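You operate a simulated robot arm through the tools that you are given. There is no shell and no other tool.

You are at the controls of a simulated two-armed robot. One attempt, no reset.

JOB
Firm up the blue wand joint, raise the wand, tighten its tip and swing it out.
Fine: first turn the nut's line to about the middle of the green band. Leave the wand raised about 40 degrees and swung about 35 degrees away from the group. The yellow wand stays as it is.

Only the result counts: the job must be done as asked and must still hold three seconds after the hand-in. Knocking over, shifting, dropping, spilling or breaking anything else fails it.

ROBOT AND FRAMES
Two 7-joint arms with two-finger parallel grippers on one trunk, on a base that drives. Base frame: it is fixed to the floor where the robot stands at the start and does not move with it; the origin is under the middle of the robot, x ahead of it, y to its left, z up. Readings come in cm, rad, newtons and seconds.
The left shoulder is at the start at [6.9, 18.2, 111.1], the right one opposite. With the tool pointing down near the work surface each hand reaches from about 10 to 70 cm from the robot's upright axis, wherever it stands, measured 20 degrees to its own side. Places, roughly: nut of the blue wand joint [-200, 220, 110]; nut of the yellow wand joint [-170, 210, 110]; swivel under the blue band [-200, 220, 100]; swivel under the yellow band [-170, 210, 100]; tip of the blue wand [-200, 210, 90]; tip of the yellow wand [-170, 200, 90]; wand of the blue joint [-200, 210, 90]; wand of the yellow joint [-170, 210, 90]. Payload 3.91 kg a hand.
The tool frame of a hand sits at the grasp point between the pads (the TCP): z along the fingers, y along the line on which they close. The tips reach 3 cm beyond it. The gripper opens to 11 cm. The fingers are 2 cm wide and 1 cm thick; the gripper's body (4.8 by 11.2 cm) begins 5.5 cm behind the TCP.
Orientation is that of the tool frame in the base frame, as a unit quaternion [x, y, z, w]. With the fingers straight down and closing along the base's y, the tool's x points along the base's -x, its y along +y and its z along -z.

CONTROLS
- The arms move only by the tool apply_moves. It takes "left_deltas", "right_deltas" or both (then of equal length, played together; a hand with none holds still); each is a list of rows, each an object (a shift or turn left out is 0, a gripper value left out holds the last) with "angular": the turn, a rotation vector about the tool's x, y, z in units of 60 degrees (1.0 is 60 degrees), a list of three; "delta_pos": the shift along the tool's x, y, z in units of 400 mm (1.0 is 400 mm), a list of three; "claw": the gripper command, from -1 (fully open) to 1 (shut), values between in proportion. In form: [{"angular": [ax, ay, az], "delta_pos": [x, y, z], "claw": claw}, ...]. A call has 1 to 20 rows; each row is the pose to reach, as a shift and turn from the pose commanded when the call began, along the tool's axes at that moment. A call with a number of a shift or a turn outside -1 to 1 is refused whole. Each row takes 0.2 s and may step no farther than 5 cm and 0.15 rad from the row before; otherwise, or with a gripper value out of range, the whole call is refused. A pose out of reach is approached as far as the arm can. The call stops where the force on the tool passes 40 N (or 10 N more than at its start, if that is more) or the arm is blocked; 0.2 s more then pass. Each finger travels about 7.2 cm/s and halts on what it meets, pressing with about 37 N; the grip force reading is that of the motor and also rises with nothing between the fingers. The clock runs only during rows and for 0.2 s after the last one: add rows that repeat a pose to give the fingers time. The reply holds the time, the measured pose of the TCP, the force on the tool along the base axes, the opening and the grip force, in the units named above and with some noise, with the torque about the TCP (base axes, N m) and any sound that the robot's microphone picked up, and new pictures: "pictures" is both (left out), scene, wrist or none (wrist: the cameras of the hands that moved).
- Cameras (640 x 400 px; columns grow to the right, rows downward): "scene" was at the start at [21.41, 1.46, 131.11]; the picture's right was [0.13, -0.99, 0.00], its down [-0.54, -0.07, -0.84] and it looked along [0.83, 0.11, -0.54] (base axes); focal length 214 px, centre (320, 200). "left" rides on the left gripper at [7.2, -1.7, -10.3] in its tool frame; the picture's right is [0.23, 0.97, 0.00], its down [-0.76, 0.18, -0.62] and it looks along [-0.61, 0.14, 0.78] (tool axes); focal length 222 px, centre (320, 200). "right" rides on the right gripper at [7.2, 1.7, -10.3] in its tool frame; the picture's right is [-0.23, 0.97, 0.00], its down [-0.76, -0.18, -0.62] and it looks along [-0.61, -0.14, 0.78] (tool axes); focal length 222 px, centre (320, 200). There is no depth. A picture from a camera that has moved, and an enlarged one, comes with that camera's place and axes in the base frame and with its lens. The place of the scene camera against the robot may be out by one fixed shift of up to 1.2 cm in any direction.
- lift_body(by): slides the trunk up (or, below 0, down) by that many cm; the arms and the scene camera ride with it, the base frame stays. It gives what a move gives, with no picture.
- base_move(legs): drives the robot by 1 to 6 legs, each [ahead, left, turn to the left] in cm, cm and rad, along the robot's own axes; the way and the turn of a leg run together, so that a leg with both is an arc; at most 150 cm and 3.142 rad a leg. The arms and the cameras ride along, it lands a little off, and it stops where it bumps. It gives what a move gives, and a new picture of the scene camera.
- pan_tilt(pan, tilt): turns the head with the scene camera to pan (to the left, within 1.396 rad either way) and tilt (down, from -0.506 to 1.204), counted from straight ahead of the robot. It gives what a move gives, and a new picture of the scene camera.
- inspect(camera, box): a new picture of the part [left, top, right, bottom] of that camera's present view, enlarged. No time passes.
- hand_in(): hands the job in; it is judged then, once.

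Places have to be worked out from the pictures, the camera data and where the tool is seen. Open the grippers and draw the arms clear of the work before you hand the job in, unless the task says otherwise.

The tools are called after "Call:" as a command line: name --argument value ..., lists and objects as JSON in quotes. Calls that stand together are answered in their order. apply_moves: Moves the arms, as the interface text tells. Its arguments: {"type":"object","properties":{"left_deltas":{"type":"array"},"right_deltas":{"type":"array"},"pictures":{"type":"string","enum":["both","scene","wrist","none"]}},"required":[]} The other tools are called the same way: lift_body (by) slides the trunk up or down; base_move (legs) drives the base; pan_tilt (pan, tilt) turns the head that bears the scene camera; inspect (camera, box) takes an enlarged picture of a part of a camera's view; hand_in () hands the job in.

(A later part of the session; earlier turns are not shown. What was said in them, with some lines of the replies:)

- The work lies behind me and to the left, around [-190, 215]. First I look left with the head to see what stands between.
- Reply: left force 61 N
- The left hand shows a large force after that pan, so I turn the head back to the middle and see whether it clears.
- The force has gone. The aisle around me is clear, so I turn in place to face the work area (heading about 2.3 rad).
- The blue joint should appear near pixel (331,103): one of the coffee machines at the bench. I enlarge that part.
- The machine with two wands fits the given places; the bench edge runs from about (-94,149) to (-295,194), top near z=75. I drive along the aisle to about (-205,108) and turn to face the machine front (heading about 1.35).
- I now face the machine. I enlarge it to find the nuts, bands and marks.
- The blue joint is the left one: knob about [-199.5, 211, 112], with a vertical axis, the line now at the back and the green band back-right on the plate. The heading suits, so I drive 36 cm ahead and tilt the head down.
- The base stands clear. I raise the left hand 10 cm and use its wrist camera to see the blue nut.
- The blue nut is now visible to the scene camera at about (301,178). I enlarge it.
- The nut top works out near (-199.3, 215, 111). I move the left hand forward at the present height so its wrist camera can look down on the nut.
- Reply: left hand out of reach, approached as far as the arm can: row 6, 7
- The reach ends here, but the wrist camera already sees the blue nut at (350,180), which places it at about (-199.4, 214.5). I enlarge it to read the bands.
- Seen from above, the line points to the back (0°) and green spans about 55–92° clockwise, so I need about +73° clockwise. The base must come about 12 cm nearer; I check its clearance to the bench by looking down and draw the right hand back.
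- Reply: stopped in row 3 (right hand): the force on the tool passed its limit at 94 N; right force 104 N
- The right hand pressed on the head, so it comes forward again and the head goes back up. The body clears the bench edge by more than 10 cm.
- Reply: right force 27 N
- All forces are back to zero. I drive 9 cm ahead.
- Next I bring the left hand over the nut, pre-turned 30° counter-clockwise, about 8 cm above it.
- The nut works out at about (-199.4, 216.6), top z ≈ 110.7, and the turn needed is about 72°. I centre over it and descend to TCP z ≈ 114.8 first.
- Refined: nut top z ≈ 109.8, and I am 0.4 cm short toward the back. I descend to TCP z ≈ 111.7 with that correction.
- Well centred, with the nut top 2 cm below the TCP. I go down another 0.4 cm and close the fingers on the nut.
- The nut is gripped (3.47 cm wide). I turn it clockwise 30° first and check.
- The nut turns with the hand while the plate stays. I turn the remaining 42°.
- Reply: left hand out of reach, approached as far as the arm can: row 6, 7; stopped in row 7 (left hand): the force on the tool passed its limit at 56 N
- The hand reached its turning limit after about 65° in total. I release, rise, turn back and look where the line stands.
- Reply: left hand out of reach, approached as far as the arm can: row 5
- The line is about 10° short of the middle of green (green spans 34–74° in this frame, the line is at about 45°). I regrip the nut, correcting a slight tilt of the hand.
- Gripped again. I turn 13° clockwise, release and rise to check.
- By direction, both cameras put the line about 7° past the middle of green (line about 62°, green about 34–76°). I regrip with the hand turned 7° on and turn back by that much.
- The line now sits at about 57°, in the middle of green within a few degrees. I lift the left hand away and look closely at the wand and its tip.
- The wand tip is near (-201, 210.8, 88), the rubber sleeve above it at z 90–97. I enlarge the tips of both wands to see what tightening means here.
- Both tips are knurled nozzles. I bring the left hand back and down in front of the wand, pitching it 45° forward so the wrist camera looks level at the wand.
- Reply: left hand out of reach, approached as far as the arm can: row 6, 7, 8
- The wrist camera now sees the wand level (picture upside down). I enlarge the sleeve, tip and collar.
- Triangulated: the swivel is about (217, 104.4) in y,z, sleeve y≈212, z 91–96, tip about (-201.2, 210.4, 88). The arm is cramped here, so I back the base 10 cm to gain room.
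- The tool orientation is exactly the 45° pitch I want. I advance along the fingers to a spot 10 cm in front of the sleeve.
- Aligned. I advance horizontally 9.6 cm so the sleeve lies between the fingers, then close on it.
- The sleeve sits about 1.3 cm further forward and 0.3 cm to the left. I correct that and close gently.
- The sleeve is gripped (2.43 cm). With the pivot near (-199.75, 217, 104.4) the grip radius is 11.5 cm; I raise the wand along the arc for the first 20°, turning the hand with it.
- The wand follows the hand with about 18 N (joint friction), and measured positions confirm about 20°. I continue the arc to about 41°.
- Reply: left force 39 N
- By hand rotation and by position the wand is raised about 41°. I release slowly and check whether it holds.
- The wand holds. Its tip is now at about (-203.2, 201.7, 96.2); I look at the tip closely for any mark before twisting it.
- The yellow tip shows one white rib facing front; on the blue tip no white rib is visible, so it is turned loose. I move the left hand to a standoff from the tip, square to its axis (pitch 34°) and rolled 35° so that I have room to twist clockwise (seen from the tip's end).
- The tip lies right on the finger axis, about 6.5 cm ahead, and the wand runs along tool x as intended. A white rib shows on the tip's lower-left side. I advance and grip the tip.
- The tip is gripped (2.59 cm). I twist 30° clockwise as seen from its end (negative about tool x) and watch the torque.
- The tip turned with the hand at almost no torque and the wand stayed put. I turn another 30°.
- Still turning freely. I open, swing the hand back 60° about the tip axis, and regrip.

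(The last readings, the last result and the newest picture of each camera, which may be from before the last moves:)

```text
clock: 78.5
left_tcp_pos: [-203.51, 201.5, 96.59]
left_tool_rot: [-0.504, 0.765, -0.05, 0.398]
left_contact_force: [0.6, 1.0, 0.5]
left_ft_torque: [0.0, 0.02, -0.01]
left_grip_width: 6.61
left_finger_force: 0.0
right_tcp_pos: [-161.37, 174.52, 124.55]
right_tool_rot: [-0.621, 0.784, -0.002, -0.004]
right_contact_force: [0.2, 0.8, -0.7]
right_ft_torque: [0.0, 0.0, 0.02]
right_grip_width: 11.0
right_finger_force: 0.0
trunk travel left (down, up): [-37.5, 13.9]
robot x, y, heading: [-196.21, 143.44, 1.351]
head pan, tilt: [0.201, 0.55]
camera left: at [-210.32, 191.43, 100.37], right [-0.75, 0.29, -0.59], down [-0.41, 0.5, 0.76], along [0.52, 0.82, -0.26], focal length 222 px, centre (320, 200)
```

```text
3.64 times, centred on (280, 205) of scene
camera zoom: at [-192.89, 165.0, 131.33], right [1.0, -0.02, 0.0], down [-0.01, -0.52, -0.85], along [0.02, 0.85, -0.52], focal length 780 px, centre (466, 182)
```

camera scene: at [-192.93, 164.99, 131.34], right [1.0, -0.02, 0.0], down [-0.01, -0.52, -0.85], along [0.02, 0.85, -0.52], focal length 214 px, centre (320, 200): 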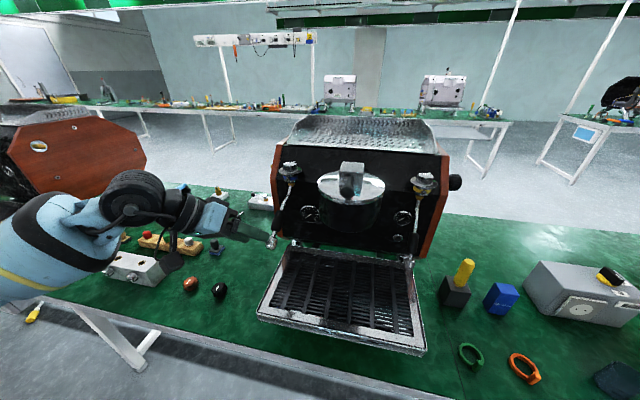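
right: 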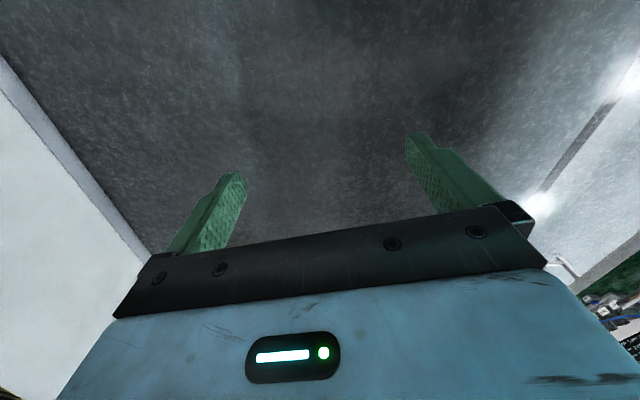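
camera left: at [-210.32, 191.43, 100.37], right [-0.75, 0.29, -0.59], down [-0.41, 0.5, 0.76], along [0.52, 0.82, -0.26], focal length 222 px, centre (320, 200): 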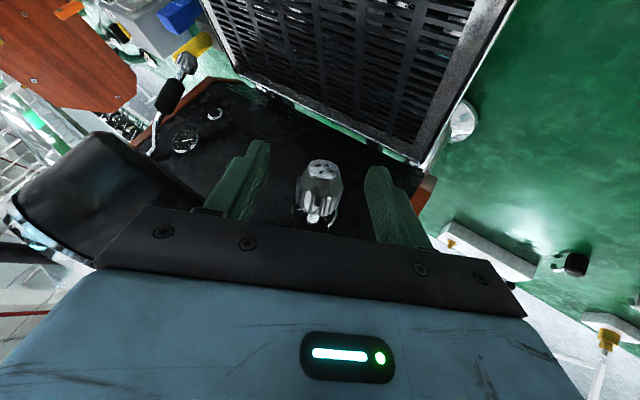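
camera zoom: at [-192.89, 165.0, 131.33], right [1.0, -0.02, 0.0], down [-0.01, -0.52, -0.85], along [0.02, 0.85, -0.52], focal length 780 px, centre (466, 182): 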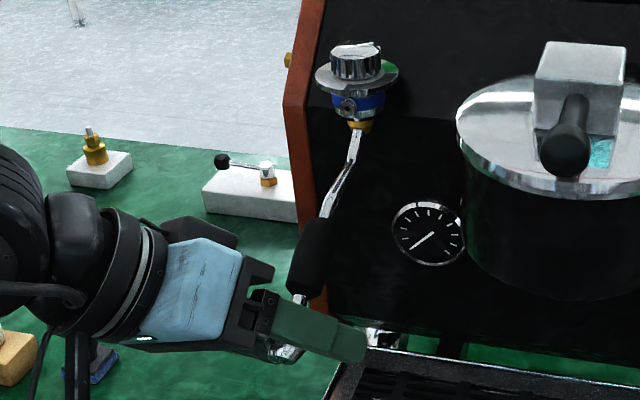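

Regripping and twisting another 60° in two parts, watching for resistance.

Call:
apply_moves --left_deltas '[{"claw": 0.2}, {"claw": 0.6}, {"claw": 1}, {"claw": 1}, {"angular": [-0.1, 0, 0]}, {"angular": [-0.2, 0, 0]}, {"angular": [-0.3, 0, 0]}, {"angular": [-0.4, 0, 0]}, {"angular": [-0.5, 0, 0]}, {"angular": [-0.5, 0, 0]}]' --pictures "wrist"

Call:
inspect --camera "left" --box '[220, 50, 420, 200]'

Call:
apply_moves --left_deltas '[{"angular": [-0.1, 0, 0]}, {"angular": [-0.2, 0, 0]}, {"angular": [-0.3, 0, 0]}, {"angular": [-0.4, 0, 0]}, {"angular": [-0.5, 0, 0]}, {"angular": [-0.5, 0, 0]}]' --pictures "wrist"

Call:
inspect --camera "left" --box '[220, 50, 420, 200]'

Call:
inspect --camera "scene" --box '[230, 150, 330, 260]'

```text
clock: 80.7
left_tcp_pos: [-203.27, 201.51, 96.48]
left_tool_rot: [-0.59, 0.752, 0.15, 0.251]
left_contact_force: [3.0, 1.5, -5.1]
left_ft_torque: [-0.72, 0.36, -0.38]
left_grip_width: 2.51
left_finger_force: 45.0
right_tcp_pos: [-161.56, 174.69, 124.43]
right_tool_rot: [-0.621, 0.784, -0.002, -0.004]
right_contact_force: [-0.6, -0.3, 0.3]
right_ft_torque: [0.04, 0.0, 0.02]
right_grip_width: 10.99
right_finger_force: 0.0
trunk travel left (down, up): [-37.5, 13.9]
robot x, y, heading: [-196.08, 143.29, 1.352]
head pan, tilt: [0.201, 0.55]
camera left: at [-205.12, 189.75, 101.17], right [-0.98, 0.07, -0.2], down [-0.16, 0.34, 0.93], along [0.13, 0.94, -0.32], focal length 222 px, centre (320, 200)
```

left: 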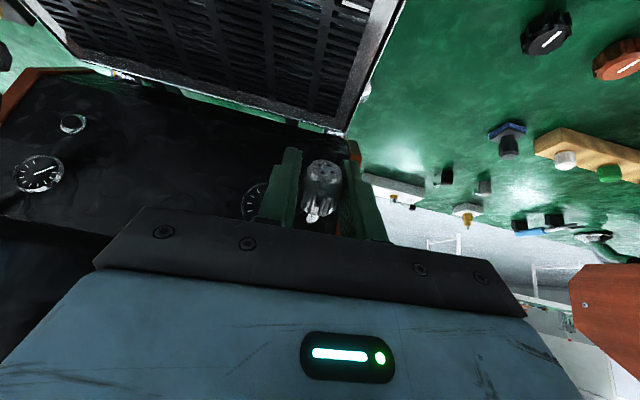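

```text
2.67 times, centred on (320, 125) of left
camera zoom: at [-205.12, 189.75, 101.17], right [-0.98, 0.07, -0.2], down [-0.16, 0.34, 0.93], along [0.13, 0.94, -0.32], focal length 592 px, centre (320, 400)
```

zoom: 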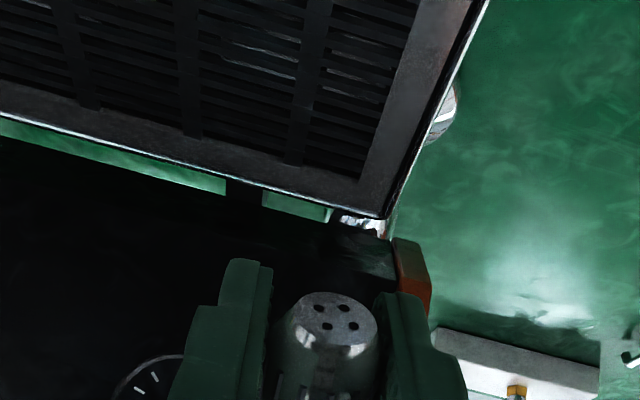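

```text
clock: 82.0
left_tcp_pos: [-203.34, 201.41, 96.47]
left_tool_rot: [-0.635, 0.687, 0.341, 0.091]
left_contact_force: [7.3, -3.4, -0.9]
left_ft_torque: [0.23, 0.2, -1.37]
left_grip_width: 2.64
left_finger_force: 45.0
right_tcp_pos: [-161.38, 174.53, 124.39]
right_tool_rot: [-0.62, 0.784, 0.0, -0.004]
right_contact_force: [0.3, 0.3, 0.1]
right_ft_torque: [-0.03, -0.01, 0.04]
right_grip_width: 10.97
right_finger_force: 0.1
trunk travel left (down, up): [-37.5, 13.9]
robot x, y, heading: [-195.88, 143.62, 1.352]
head pan, tilt: [0.201, 0.55]
camera left: at [-199.84, 189.58, 99.76], right [-0.95, -0.22, 0.21], down [0.16, 0.25, 0.96], along [-0.26, 0.94, -0.2], focal length 222 px, centre (320, 200)
```

left: 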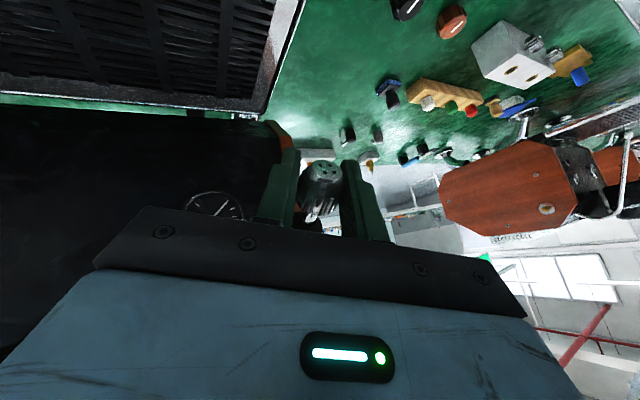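

```text
2.67 times, centred on (320, 125) of left
camera zoom: at [-199.84, 189.58, 99.76], right [-0.95, -0.22, 0.21], down [0.16, 0.25, 0.96], along [-0.26, 0.94, -0.2], focal length 592 px, centre (320, 400)
```

zoom: 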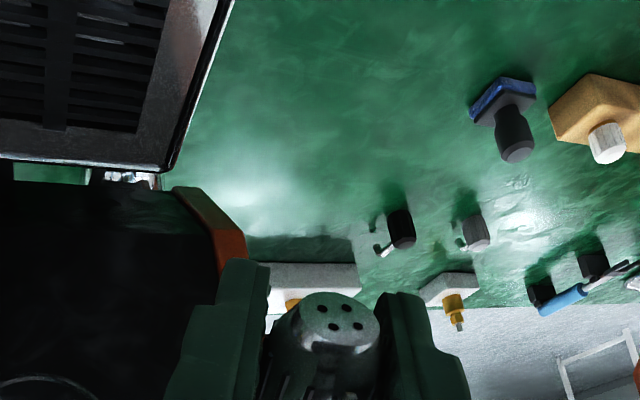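

```text
3.64 times, centred on (280, 205) of scene
camera zoom: at [-192.81, 164.96, 131.34], right [1.0, -0.02, 0.0], down [-0.01, -0.52, -0.85], along [0.02, 0.85, -0.52], focal length 780 px, centre (466, 182)
```

zoom: 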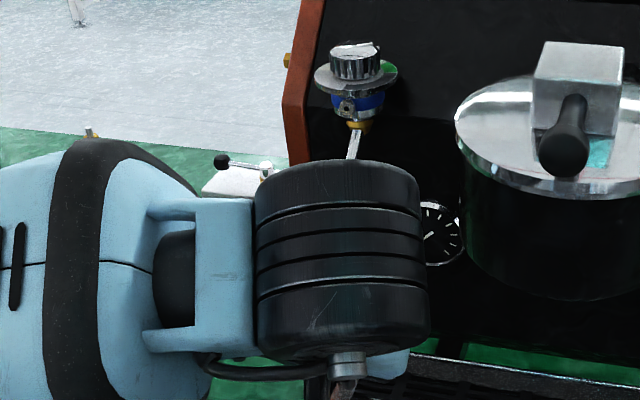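

The torque about the wand axis has grown to about 0.56 N·m, so the tip is beginning to tighten (about 120° so far). I swing back and regrip for a third twist.

Call:
apply_moves --left_deltas '[{"claw": -0.2}, {"claw": -0.2}, {"claw": -0.2}, {"angular": [0.13, 0, 0], "claw": -0.2}, {"angular": [0.26, 0, 0], "claw": -0.2}, {"angular": [0.39, 0, 0], "claw": -0.2}, {"angular": [0.52, 0, 0], "claw": -0.2}, {"angular": [0.65, 0, 0], "claw": -0.2}, {"angular": [0.78, 0, 0], "claw": -0.2}, {"angular": [0.9, 0, 0], "claw": -0.2}, {"angular": [1.0, 0, 0], "claw": -0.2}, {"angular": [1.0, 0, 0], "claw": -0.2}]' --pictures "wrist"

Call:
inspect --camera "left" --box '[280, 145, 360, 225]'

Call:
inspect --camera "scene" --box '[230, 150, 330, 260]'

```text
clock: 84.7
left_tcp_pos: [-203.57, 201.48, 96.55]
left_tool_rot: [-0.504, 0.765, -0.049, 0.398]
left_contact_force: [-0.4, 0.9, -0.6]
left_ft_torque: [0.01, -0.03, 0.03]
left_grip_width: 6.61
left_finger_force: 0.0
right_tcp_pos: [-161.43, 174.58, 124.64]
right_tool_rot: [-0.62, 0.784, -0.003, -0.004]
right_contact_force: [0.0, -0.1, -0.8]
right_ft_torque: [0.01, -0.01, -0.01]
right_grip_width: 11.0
right_finger_force: 0.1
trunk travel left (down, up): [-37.5, 13.9]
robot x, y, heading: [-196.13, 143.46, 1.346]
head pan, tilt: [0.201, 0.55]
camera left: at [-210.29, 191.42, 100.38], right [-0.75, 0.29, -0.59], down [-0.41, 0.5, 0.76], along [0.52, 0.82, -0.26], focal length 222 px, centre (320, 200)
```

left: 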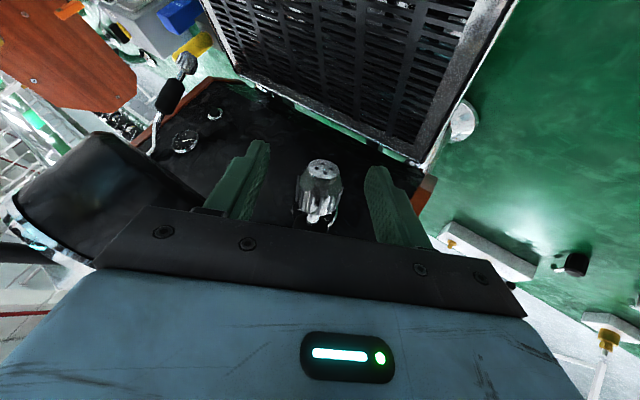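

```text
5.00 times, centred on (320, 185) of left
camera zoom: at [-210.29, 191.42, 100.38], right [-0.75, 0.29, -0.59], down [-0.41, 0.5, 0.76], along [0.52, 0.82, -0.26], focal length 1111 px, centre (320, 275)
```

zoom: 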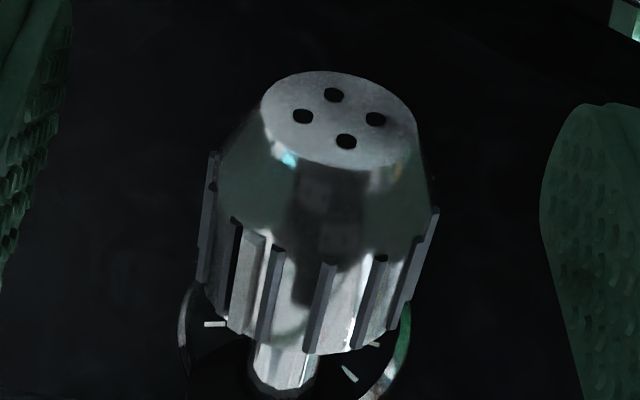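

```text
3.64 times, centred on (280, 205) of scene
camera zoom: at [-192.89, 165.0, 131.33], right [1.0, -0.02, 0.0], down [-0.01, -0.52, -0.85], along [0.02, 0.85, -0.52], focal length 780 px, centre (466, 182)
```

zoom: 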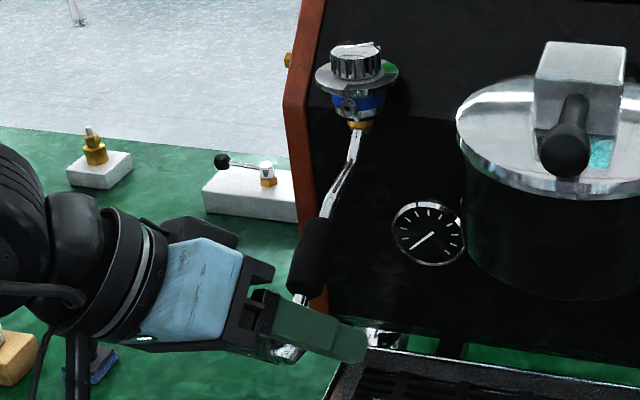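

The white rib is now visible on the side facing up/front, as on the yellow tip, after about 125° of turning. I grip again and twist only 12° to feel whether it is at its stop.

Call:
apply_moves --left_deltas '[{"claw": 0.2}, {"claw": 0.6}, {"claw": 1}, {"claw": 1}, {"claw": 1}]' --pictures "none"

Call:
apply_moves --left_deltas '[{"angular": [-0.05, 0, 0]}, {"angular": [-0.1, 0, 0]}, {"angular": [-0.15, 0, 0]}, {"angular": [-0.2, 0, 0]}, {"angular": [-0.2, 0, 0]}]' --pictures "wrist"

Call:
inspect --camera "left" --box '[280, 145, 360, 225]'

Call:
inspect --camera "scene" --box '[230, 150, 330, 260]'

```text
clock: 85.8
left_tcp_pos: [-203.5, 201.47, 96.41]
left_tool_rot: [-0.505, 0.765, -0.049, 0.397]
left_contact_force: [-4.5, 1.5, -3.8]
left_ft_torque: [-0.48, -0.41, 0.67]
left_grip_width: 2.58
left_finger_force: 45.0
right_tcp_pos: [-161.56, 174.63, 124.61]
right_tool_rot: [-0.62, 0.784, -0.002, -0.004]
right_contact_force: [-0.2, 0.6, -0.5]
right_ft_torque: [0.03, 0.03, 0.02]
right_grip_width: 10.98
right_finger_force: 0.0
trunk travel left (down, up): [-37.5, 13.9]
robot x, y, heading: [-195.99, 143.84, 1.349]
head pan, tilt: [0.201, 0.55]
```

```text
clock: 87.0
left_tcp_pos: [-203.57, 201.55, 96.31]
left_tool_rot: [-0.544, 0.766, 0.031, 0.341]
left_contact_force: [-2.6, 1.3, -6.7]
left_ft_torque: [-1.09, -0.19, 0.41]
left_grip_width: 2.53
left_finger_force: 45.0
right_tcp_pos: [-161.52, 174.73, 124.43]
right_tool_rot: [-0.621, 0.784, -0.003, -0.004]
right_contact_force: [-0.4, 0.2, 0.2]
right_ft_torque: [0.01, 0.0, 0.0]
right_grip_width: 11.01
right_finger_force: 0.0
trunk travel left (down, up): [-37.5, 13.9]
robot x, y, heading: [-196.21, 143.64, 1.349]
head pan, tilt: [0.201, 0.55]
camera left: at [-208.39, 190.65, 100.9], right [-0.87, 0.21, -0.44], down [-0.32, 0.43, 0.84], along [0.37, 0.88, -0.31], focal length 222 px, centre (320, 200)
```

left: 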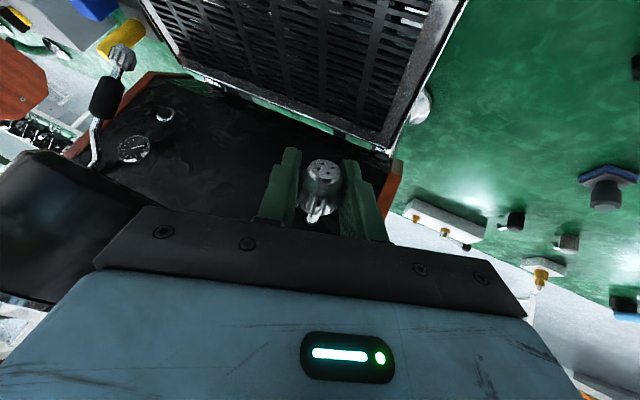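

```text
5.00 times, centred on (320, 185) of left
camera zoom: at [-208.39, 190.65, 100.9], right [-0.87, 0.21, -0.44], down [-0.32, 0.43, 0.84], along [0.37, 0.88, -0.31], focal length 1111 px, centre (320, 275)
```

zoom: 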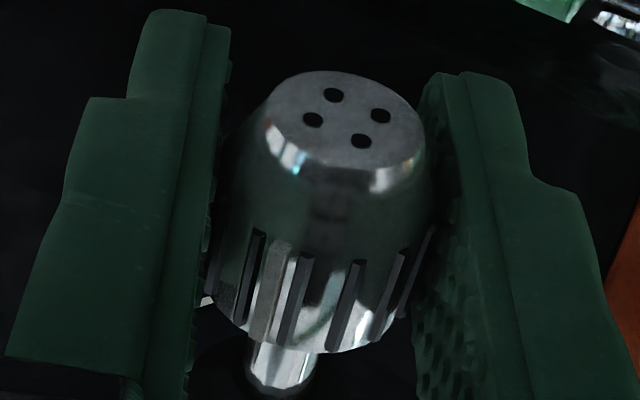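

```text
3.64 times, centred on (280, 205) of scene
camera zoom: at [-192.95, 165.1, 131.31], right [1.0, -0.02, 0.0], down [-0.01, -0.52, -0.85], along [0.02, 0.85, -0.52], focal length 780 px, centre (466, 182)
```

zoom: 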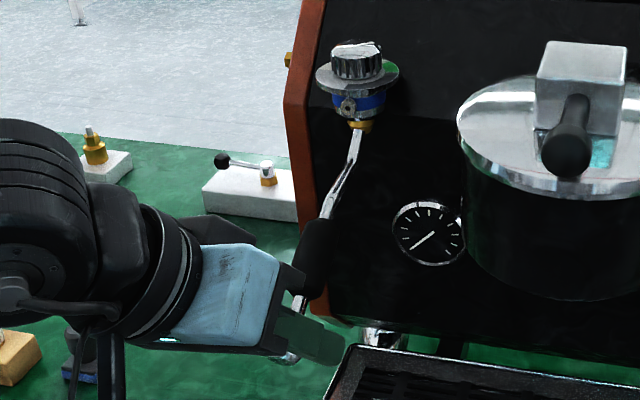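

The rib seems to have lagged a little, which may be only the grip settling. I twist 18° more and compare.

Call:
apply_moves --left_deltas '[{"angular": [-0.07, 0, 0]}, {"angular": [-0.14, 0, 0]}, {"angular": [-0.22, 0, 0]}, {"angular": [-0.3, 0, 0]}]' --pictures "wrist"

Call:
inspect --camera "left" --box '[280, 145, 360, 225]'

Call:
inspect --camera "scene" --box '[230, 150, 330, 260]'

```text
clock: 88.0
left_tcp_pos: [-203.4, 201.44, 96.66]
left_tool_rot: [-0.59, 0.752, 0.151, 0.253]
left_contact_force: [1.8, -0.7, -4.4]
left_ft_torque: [-0.52, -0.32, 0.21]
left_grip_width: 2.53
left_finger_force: 44.8
right_tcp_pos: [-161.48, 174.53, 124.46]
right_tool_rot: [-0.621, 0.784, -0.002, -0.003]
right_contact_force: [-0.1, -0.3, 0.3]
right_ft_torque: [-0.01, 0.02, -0.04]
right_grip_width: 11.02
right_finger_force: 0.1
trunk travel left (down, up): [-37.5, 13.9]
robot x, y, heading: [-196.11, 143.83, 1.345]
head pan, tilt: [0.201, 0.55]
camera left: at [-205.12, 189.73, 101.26], right [-0.98, 0.07, -0.2], down [-0.16, 0.34, 0.93], along [0.13, 0.94, -0.32], focal length 222 px, centre (320, 200)
```

left: 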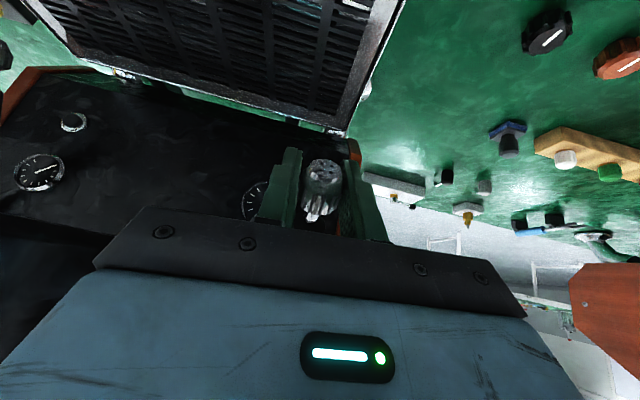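

```text
5.00 times, centred on (320, 185) of left
camera zoom: at [-205.12, 189.73, 101.26], right [-0.98, 0.07, -0.2], down [-0.16, 0.34, 0.93], along [0.13, 0.94, -0.32], focal length 1111 px, centre (320, 275)
```

zoom: 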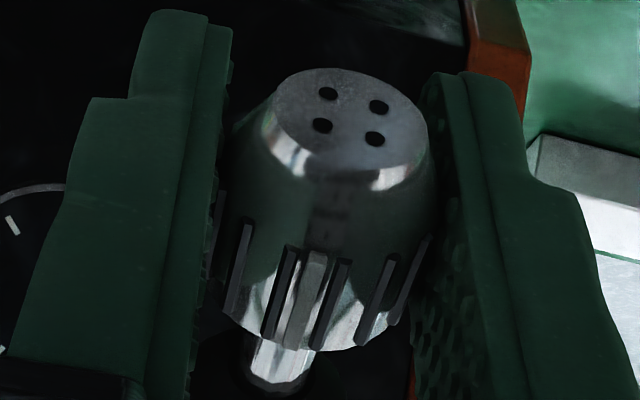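

```text
3.64 times, centred on (280, 205) of scene
camera zoom: at [-192.87, 165.02, 131.33], right [1.0, -0.02, 0.0], down [-0.01, -0.52, -0.85], along [0.02, 0.85, -0.52], focal length 780 px, centre (466, 182)
```

zoom: 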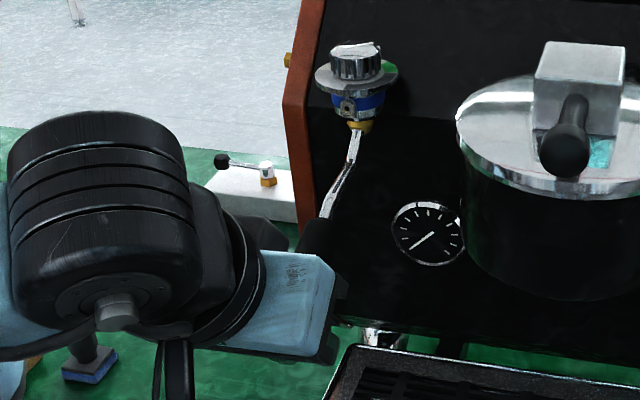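

The rib stays put in space while the hand turns, so the tip is at its stop, with its white rib facing front as on the yellow one. I open and slide back along the wand to the sleeve for the swing.

Call:
apply_moves --left_deltas '[{"claw": -0.2}, {"claw": -0.2}, {"claw": -0.2}, {"angular": [-0.083, 0, 0], "delta_pos": [-0.04, 0, 0], "claw": -0.2}, {"angular": [-0.083, 0, 0], "delta_pos": [-0.09, 0, 0], "claw": -0.2}, {"angular": [-0.083, 0, 0], "delta_pos": [-0.14, 0, 0], "claw": -0.2}, {"angular": [-0.083, 0, 0], "delta_pos": [-0.14, 0, 0], "claw": -0.2}]' --pictures "wrist"

Call:
inspect --camera "left" --box '[220, 60, 420, 220]'

Call:
inspect --camera "scene" --box '[230, 150, 330, 260]'

```text
clock: 89.7
left_tcp_pos: [-202.59, 205.99, 99.63]
left_tool_rot: [-0.6, 0.745, 0.183, 0.227]
left_contact_force: [-1.1, 0.5, -0.2]
left_ft_torque: [-0.01, -0.02, 0.01]
left_grip_width: 6.59
left_finger_force: 0.1
right_tcp_pos: [-161.48, 174.45, 124.45]
right_tool_rot: [-0.62, 0.784, -0.002, -0.004]
right_contact_force: [-0.1, -0.1, -0.3]
right_ft_torque: [-0.01, 0.01, -0.01]
right_grip_width: 11.01
right_finger_force: 0.1
trunk travel left (down, up): [-37.5, 13.9]
robot x, y, heading: [-196.14, 143.47, 1.348]
head pan, tilt: [0.201, 0.55]
camera left: at [-203.3, 194.12, 104.29], right [-0.99, 0.02, -0.13], down [-0.11, 0.32, 0.94], along [0.06, 0.95, -0.31], focal length 222 px, centre (320, 200)
```

left: 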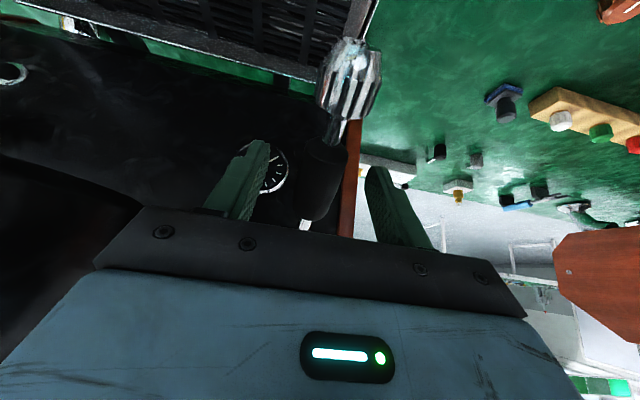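

```text
2.50 times, centred on (320, 140) of left
camera zoom: at [-203.3, 194.12, 104.29], right [-0.99, 0.02, -0.13], down [-0.11, 0.32, 0.94], along [0.06, 0.95, -0.31], focal length 555 px, centre (320, 350)
```

zoom: 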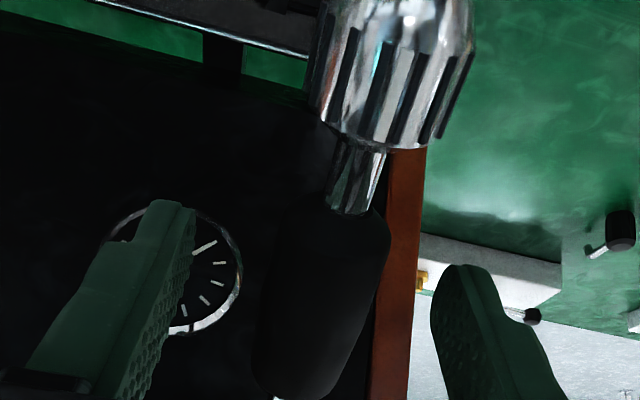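

```text
3.64 times, centred on (280, 205) of scene
camera zoom: at [-192.93, 164.99, 131.33], right [1.0, -0.02, 0.0], down [-0.01, -0.52, -0.85], along [0.02, 0.85, -0.52], focal length 780 px, centre (466, 182)
```

zoom: 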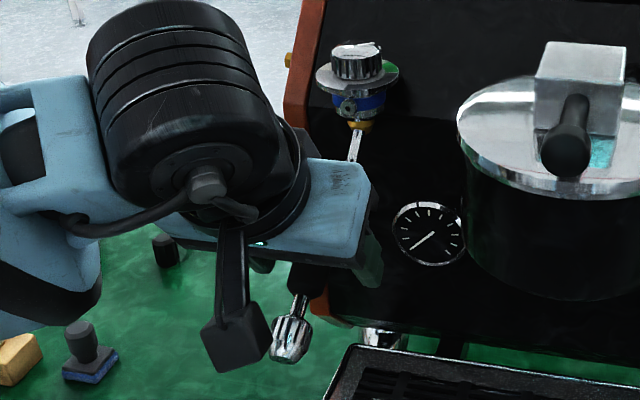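

The sleeve is centred between the fingers. I close on it again.

Call:
apply_moves --left_deltas '[{"claw": 0.2}, {"claw": 0.6}, {"claw": 1}, {"claw": 1}, {"claw": 1}]' --pictures "wrist"

```text
clock: 90.8
left_tcp_pos: [-202.4, 205.96, 99.65]
left_tool_rot: [-0.6, 0.745, 0.183, 0.227]
left_contact_force: [3.3, 0.3, 0.7]
left_ft_torque: [0.18, 0.22, -0.35]
left_grip_width: 2.46
left_finger_force: 44.7
right_tcp_pos: [-161.44, 174.47, 124.49]
right_tool_rot: [-0.62, 0.784, -0.002, -0.005]
right_contact_force: [0.0, -0.2, -0.3]
right_ft_torque: [0.0, -0.01, 0.01]
right_grip_width: 11.01
right_finger_force: 0.0
trunk travel left (down, up): [-37.5, 13.9]
robot x, y, heading: [-195.87, 143.74, 1.351]
head pan, tilt: [0.201, 0.55]
camera left: at [-203.24, 194.1, 104.29], right [-0.99, 0.02, -0.13], down [-0.11, 0.32, 0.94], along [0.06, 0.95, -0.31], focal length 222 px, centre (320, 200)
```

left: 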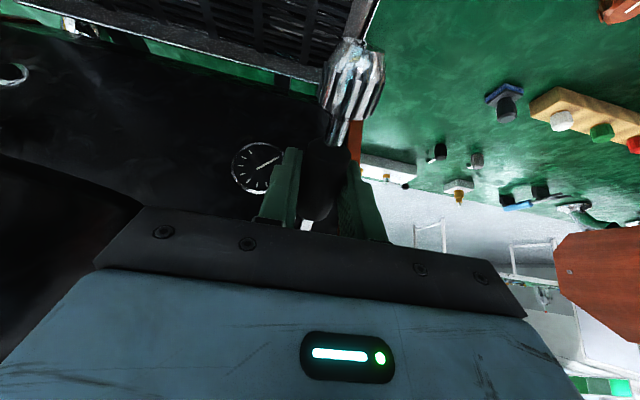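

Gripped. I swing the wand left about the swivel axis by about 35°, turning the hand with it.

Call:
apply_moves --left_deltas '[{"delta_pos": [-0.0017, 0.0248, 0.0011], "angular": [0.0465, 0, 0.0692]}, {"delta_pos": [-0.0051, 0.0492, 0.0035], "angular": [0.093, 0, 0.1383]}, {"delta_pos": [-0.0103, 0.0731, 0.007], "angular": [0.1395, 0, 0.2075]}, {"delta_pos": [-0.0174, 0.0964, 0.0117], "angular": [0.186, 0, 0.2767]}, {"delta_pos": [-0.0258, 0.1191, 0.0174], "angular": [0.2325, 0, 0.3458]}, {"delta_pos": [-0.0361, 0.1405, 0.0243], "angular": [0.279, 0, 0.415]}, {"delta_pos": [-0.0477, 0.1609, 0.0321], "angular": [0.3255, 0, 0.4842]}, {"delta_pos": [-0.0502, 0.1649, 0.0338], "angular": [0.335, 0, 0.498]}, {"delta_pos": [-0.0502, 0.1649, 0.0338], "angular": [0.335, 0, 0.498]}]' --pictures "both"

Call:
inspect --camera "scene" --box '[230, 150, 330, 260]'

```text
clock: 92.8
left_tcp_pos: [-208.38, 209.59, 99.54]
left_tool_rot: [-0.349, 0.891, 0.107, 0.272]
left_contact_force: [4.3, -10.9, -1.9]
left_ft_torque: [0.29, 0.05, -1.2]
left_grip_width: 2.47
left_finger_force: 44.7
right_tcp_pos: [-161.34, 174.48, 124.58]
right_tool_rot: [-0.62, 0.785, -0.002, -0.004]
right_contact_force: [0.0, 0.9, 0.0]
right_ft_torque: [-0.01, 0.01, 0.01]
right_grip_width: 10.98
right_finger_force: 0.0
trunk travel left (down, up): [-37.5, 13.9]
robot x, y, heading: [-196.2, 143.73, 1.355]
head pan, tilt: [0.201, 0.55]
camera scene: at [-192.86, 164.87, 131.35], right [1.0, -0.02, 0.0], down [-0.01, -0.52, -0.85], along [0.02, 0.85, -0.52], focal length 214 px, centre (320, 200)
camera left: at [-215.79, 200.26, 104.28], right [-0.8, 0.59, -0.13], down [0.09, 0.32, 0.94], along [0.59, 0.74, -0.31], focal length 222 px, centre (320, 200)
```

scene: 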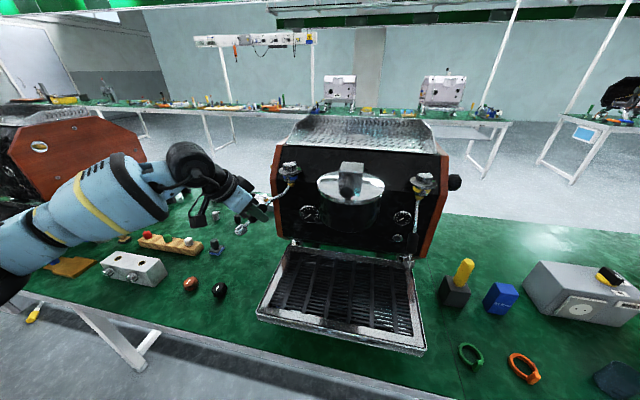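
left: 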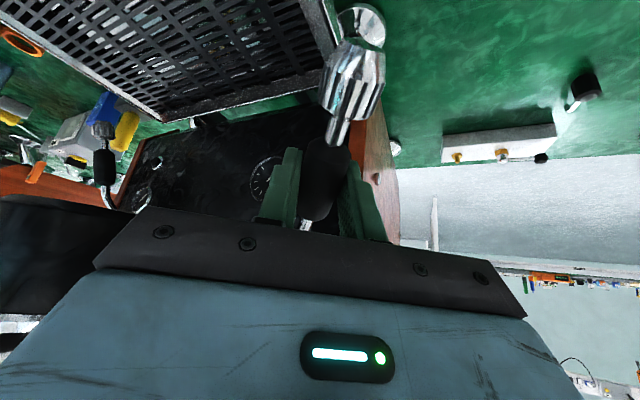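

```text
3.64 times, centred on (280, 205) of scene
camera zoom: at [-192.86, 164.87, 131.35], right [1.0, -0.02, 0.0], down [-0.01, -0.52, -0.85], along [0.02, 0.85, -0.52], focal length 780 px, centre (466, 182)
```

zoom: 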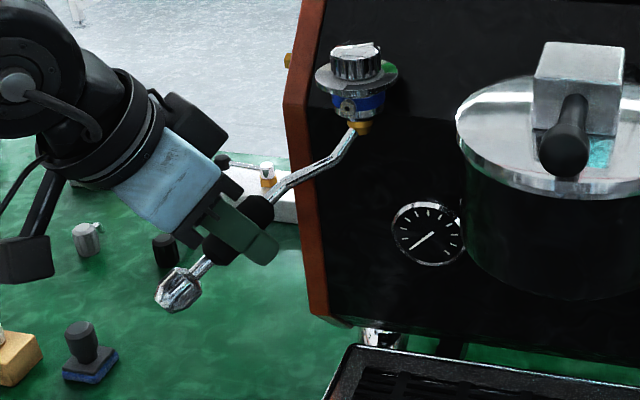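

Hand yaw and position both show 35.0° of swing. I open and withdraw along the finger axis, then check the wand.

Call:
apply_moves --left_deltas '[{"claw": 0.4}, {"claw": 0}, {"claw": -0.2}, {"claw": -0.2}, {"delta_pos": [0, 0, -0.05]}, {"delta_pos": [0, 0, -0.12]}, {"delta_pos": [0, 0, -0.22]}, {"delta_pos": [0, 0, -0.22]}]' --pictures "both"

Call:
inspect --camera "scene" --box '[230, 150, 330, 260]'

Call:
inspect --camera "left" --box '[200, 60, 440, 240]'

Call:
inspect --camera "scene" --box '[274, 155, 306, 180]'

```text
clock: 94.7
left_tcp_pos: [-212.02, 205.91, 105.14]
left_tool_rot: [-0.342, 0.893, 0.104, 0.272]
left_contact_force: [0.1, -0.5, 1.0]
left_ft_torque: [-0.03, 0.01, 0.02]
left_grip_width: 6.59
left_finger_force: 0.2
left hand out of reach, approached as far as the arm can: row 5, 6, 7, 8
right_tcp_pos: [-161.51, 174.56, 124.46]
right_tool_rot: [-0.62, 0.785, -0.002, -0.003]
right_contact_force: [-0.5, 0.1, 0.7]
right_ft_torque: [0.02, 0.0, 0.04]
right_grip_width: 10.99
right_finger_force: 0.0
trunk travel left (down, up): [-37.5, 13.9]
robot x, y, heading: [-196.08, 143.77, 1.351]
head pan, tilt: [0.201, 0.55]
camera scene: at [-192.87, 164.97, 131.34], right [1.0, -0.02, 0.0], down [-0.01, -0.52, -0.85], along [0.02, 0.85, -0.52], focal length 214 px, centre (320, 200)
camera left: at [-219.54, 196.79, 109.77], right [-0.79, 0.6, -0.13], down [0.09, 0.32, 0.94], along [0.6, 0.73, -0.31], focal length 222 px, centre (320, 200)
```

scene: 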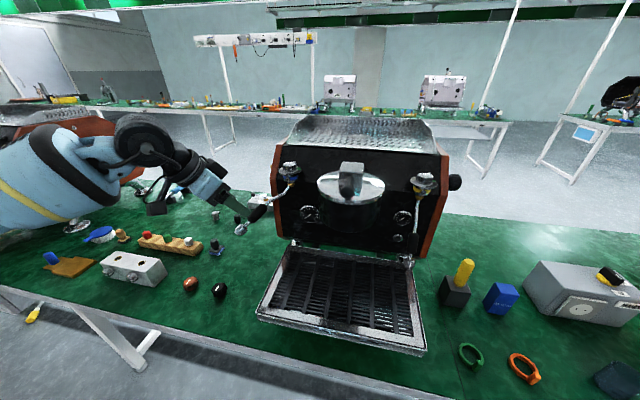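
left: 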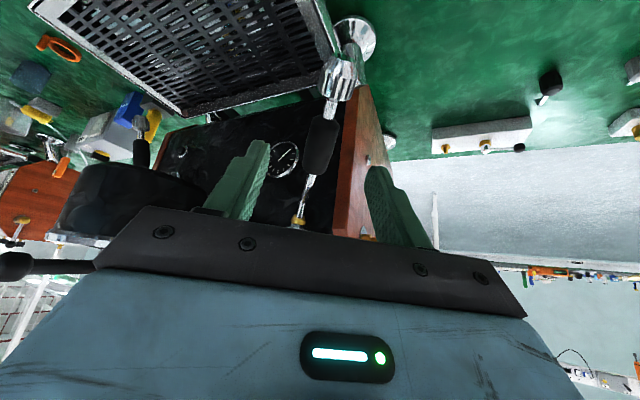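

```text
3.64 times, centred on (280, 205) of scene
camera zoom: at [-192.87, 164.97, 131.34], right [1.0, -0.02, 0.0], down [-0.01, -0.52, -0.85], along [0.02, 0.85, -0.52], focal length 780 px, centre (466, 182)
```

zoom: 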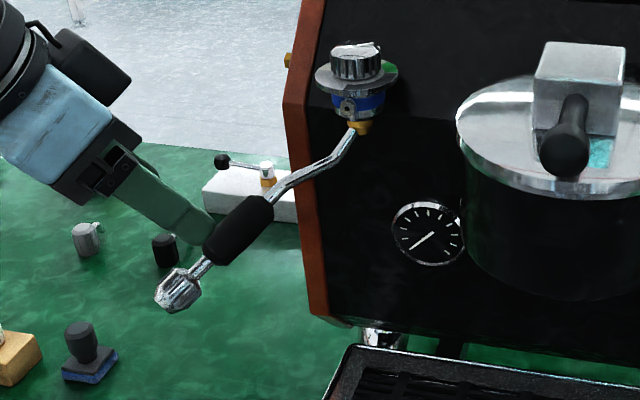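

```text
2.22 times, centred on (320, 150) of left
camera zoom: at [-219.54, 196.79, 109.77], right [-0.79, 0.6, -0.13], down [0.09, 0.32, 0.94], along [0.6, 0.73, -0.31], focal length 494 px, centre (320, 311)
```

zoom: 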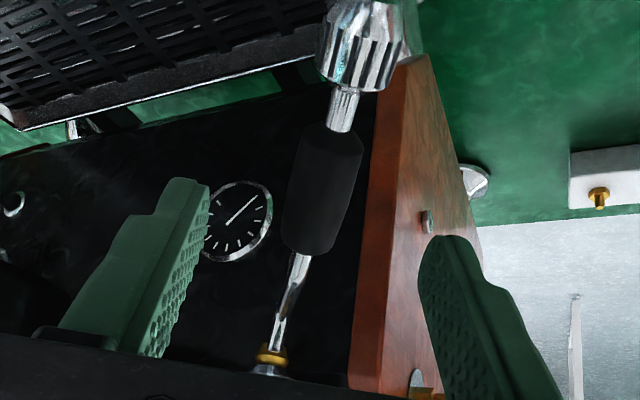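

```text
16.00 times, centred on (290, 168) of scene
camera zoom: at [-192.87, 164.97, 131.34], right [1.0, -0.02, 0.0], down [-0.01, -0.52, -0.85], along [0.02, 0.85, -0.52], focal length 3432 px, centre (800, 720)
```

zoom: 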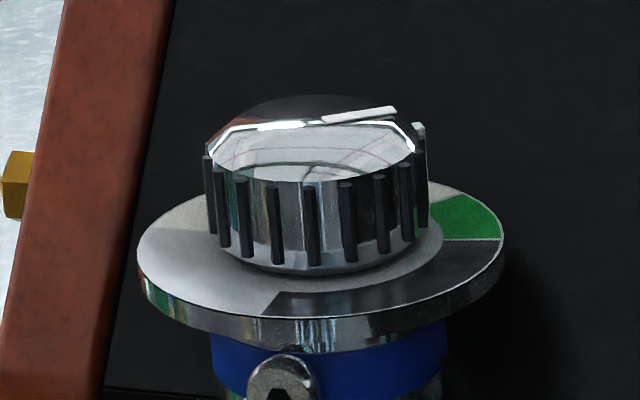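

The wand holds raised (tip at about (-211.3, 206.6, 96.2): raise ≈ 40.5°, swing ≈ 35–36°), and the nut line is still in mid-green. I lift the left hand straight up and then away.

Call:
apply_moves --left_deltas '[{"delta_pos": [-0.056, 0, -0.083]}, {"delta_pos": [-0.112, 0, -0.166]}, {"delta_pos": [-0.167, 0, -0.249]}, {"delta_pos": [-0.167, 0, -0.249], "angular": [0, 0.1, 0]}, {"delta_pos": [-0.1, 0.05, -0.3], "angular": [0, 0.2, 0]}, {"delta_pos": [-0.02, 0.08, -0.33], "angular": [0, 0.3, 0]}, {"delta_pos": [0.05, 0.1, -0.36], "angular": [0, 0.4, 0]}, {"delta_pos": [0.05, 0.1, -0.36], "angular": [0, 0.4, 0]}]' --pictures "both"

Call:
inspect --camera "scene" --box '[230, 150, 330, 260]'

```text
clock: 96.5
left_tcp_pos: [-219.3, 199.19, 115.37]
left_tool_rot: [-0.357, 0.93, 0.032, 0.081]
left_contact_force: [-0.6, -0.6, 0.4]
left_ft_torque: [0.0, -0.01, -0.01]
left_grip_width: 6.61
left_finger_force: 0.0
left hand out of reach, approached as far as the arm can: row 2, 3, 4, 5, 6, 7, 8
right_tcp_pos: [-161.61, 174.55, 124.49]
right_tool_rot: [-0.621, 0.784, -0.002, -0.004]
right_contact_force: [0.6, 0.3, -0.2]
right_ft_torque: [0.01, 0.01, 0.02]
right_grip_width: 11.01
right_finger_force: 0.0
trunk travel left (down, up): [-37.5, 13.9]
robot x, y, heading: [-196.08, 143.91, 1.345]
head pan, tilt: [0.201, 0.55]
camera scene: at [-193.02, 164.91, 131.35], right [1.0, -0.02, 0.0], down [-0.01, -0.52, -0.85], along [0.02, 0.85, -0.52], focal length 214 px, centre (320, 200)
camera left: at [-224.72, 192.02, 124.29], right [-0.82, 0.57, -0.04], down [0.36, 0.56, 0.75], along [0.45, 0.59, -0.67], focal length 222 px, centre (320, 200)
```

scene: 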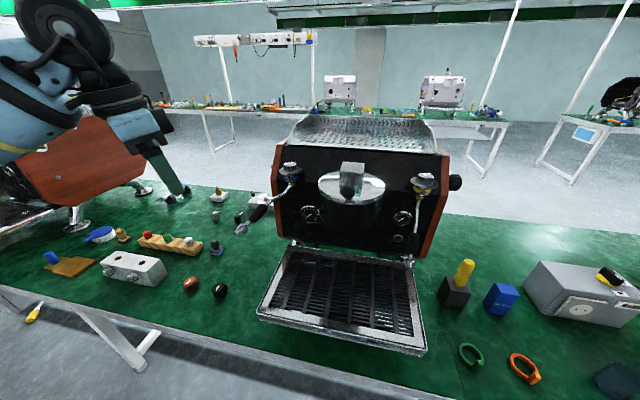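
left: 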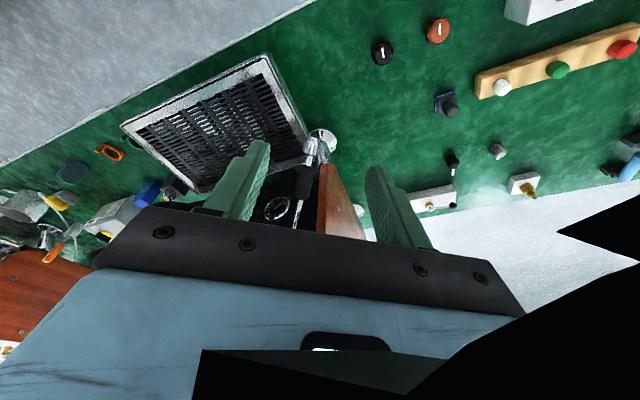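

```text
3.64 times, centred on (280, 205) of scene
camera zoom: at [-193.02, 164.91, 131.35], right [1.0, -0.02, 0.0], down [-0.01, -0.52, -0.85], along [0.02, 0.85, -0.52], focal length 780 px, centre (466, 182)
```

zoom: 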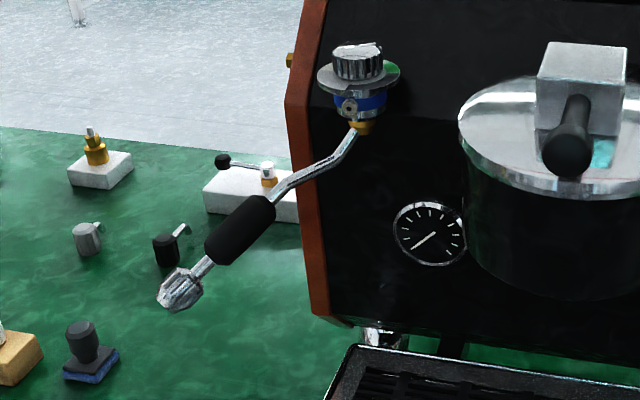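

The hand is clear and the wand unchanged. I open the left gripper fully and back the base off 25 cm, then take a last look.

Call:
apply_moves --left_deltas '[{"claw": -1}, {"claw": -1}, {"claw": -1}]' --pictures "none"

Call:
base_move --legs '[[-25, 0, 0]]'

Call:
inspect --camera "scene" --box '[255, 120, 415, 220]'

```text
clock: 97.2
left_tcp_pos: [-219.18, 199.33, 115.24]
left_tool_rot: [-0.357, 0.93, 0.032, 0.081]
left_contact_force: [-0.2, 0.1, -0.4]
left_ft_torque: [-0.04, 0.03, 0.0]
left_grip_width: 11.01
left_finger_force: 0.1
right_tcp_pos: [-161.48, 174.49, 124.45]
right_tool_rot: [-0.62, 0.784, -0.002, -0.004]
right_contact_force: [-0.3, -0.3, 0.6]
right_ft_torque: [-0.01, -0.02, -0.04]
right_grip_width: 11.0
right_finger_force: 0.1
trunk travel left (down, up): [-37.5, 13.9]
robot x, y, heading: [-195.81, 143.62, 1.347]
head pan, tilt: [0.201, 0.55]
```

```text
clock: 99.1
left_tcp_pos: [-224.61, 175.02, 115.22]
left_tool_rot: [-0.357, 0.93, 0.031, 0.082]
left_contact_force: [0.9, -0.2, -0.7]
left_ft_torque: [0.02, 0.0, 0.02]
left_grip_width: 11.01
left_finger_force: 0.1
right_tcp_pos: [-166.96, 150.25, 124.45]
right_tool_rot: [-0.621, 0.784, -0.002, -0.005]
right_contact_force: [0.2, 0.2, 0.8]
right_ft_torque: [0.03, 0.02, 0.02]
right_grip_width: 10.99
right_finger_force: 0.1
trunk travel left (down, up): [-37.5, 13.9]
robot x, y, heading: [-201.43, 119.22, 1.351]
head pan, tilt: [0.201, 0.55]
camera scene: at [-198.41, 140.7, 131.33], right [1.0, -0.02, 0.0], down [-0.01, -0.52, -0.85], along [0.02, 0.85, -0.52], focal length 214 px, centre (320, 200)
```

scene: 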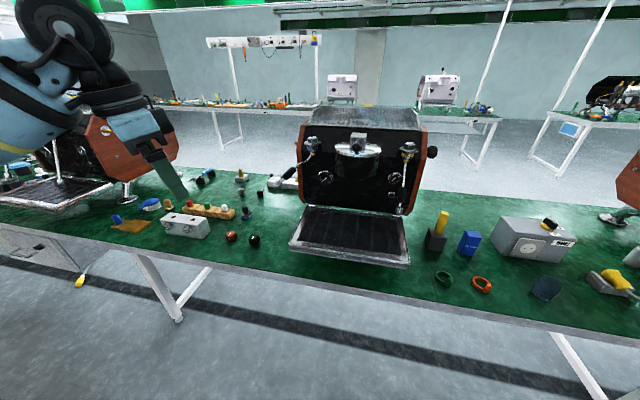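

```text
4.00 times, centred on (335, 170) of scene
camera zoom: at [-198.41, 140.7, 131.33], right [1.0, -0.02, 0.0], down [-0.01, -0.52, -0.85], along [0.02, 0.85, -0.52], focal length 858 px, centre (260, 320)
```

zoom: 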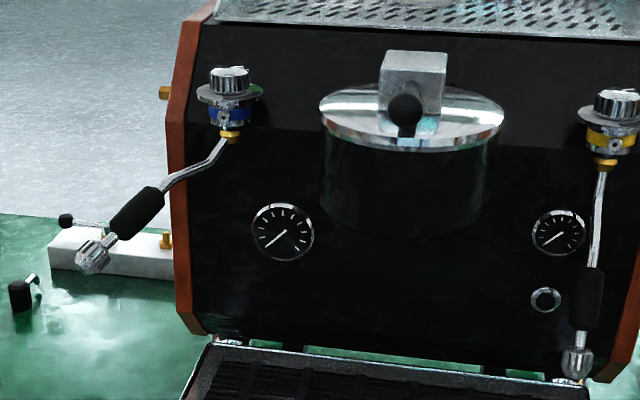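

The wand stands raised and swung out, the nut line is in green, the tip is at its stop, and the yellow wand is as it was. Both grippers are open and clear, so I hand in.

Call:
hand_in

```text
The job is handed in.
```

The job is handed in. The blue wand is raised, tightened and swung out as asked, and it was holding on its own when I backed away. The judge's result has not come back.

- **Nut:** the line sits close to the middle of the green band, within a few degrees by the cameras.
- **Raise:** about 40.5° from where the wand hung at the start. I took "raised about 40 degrees" as measured from that rest position, since the wand already leaned out about 21°.
- **Tip:** turned about 125° clockwise. On the last try it stayed put while the fingers slipped around it, so I take it to be at its stop. Its white rib now faces front, as on the yellow tip.
- **Swing:** about 35–36°, away from the group.
- **Yellow wand:** not touched.

Early on, the hands pressed against the robot's own head a couple of times (up to about 94 N). That was away from the bench, and nothing there was hit. While I was turning the nut, the hand stopped once at about 56 N as it reached its turning limit. The nut and plate still looked in place afterwards.
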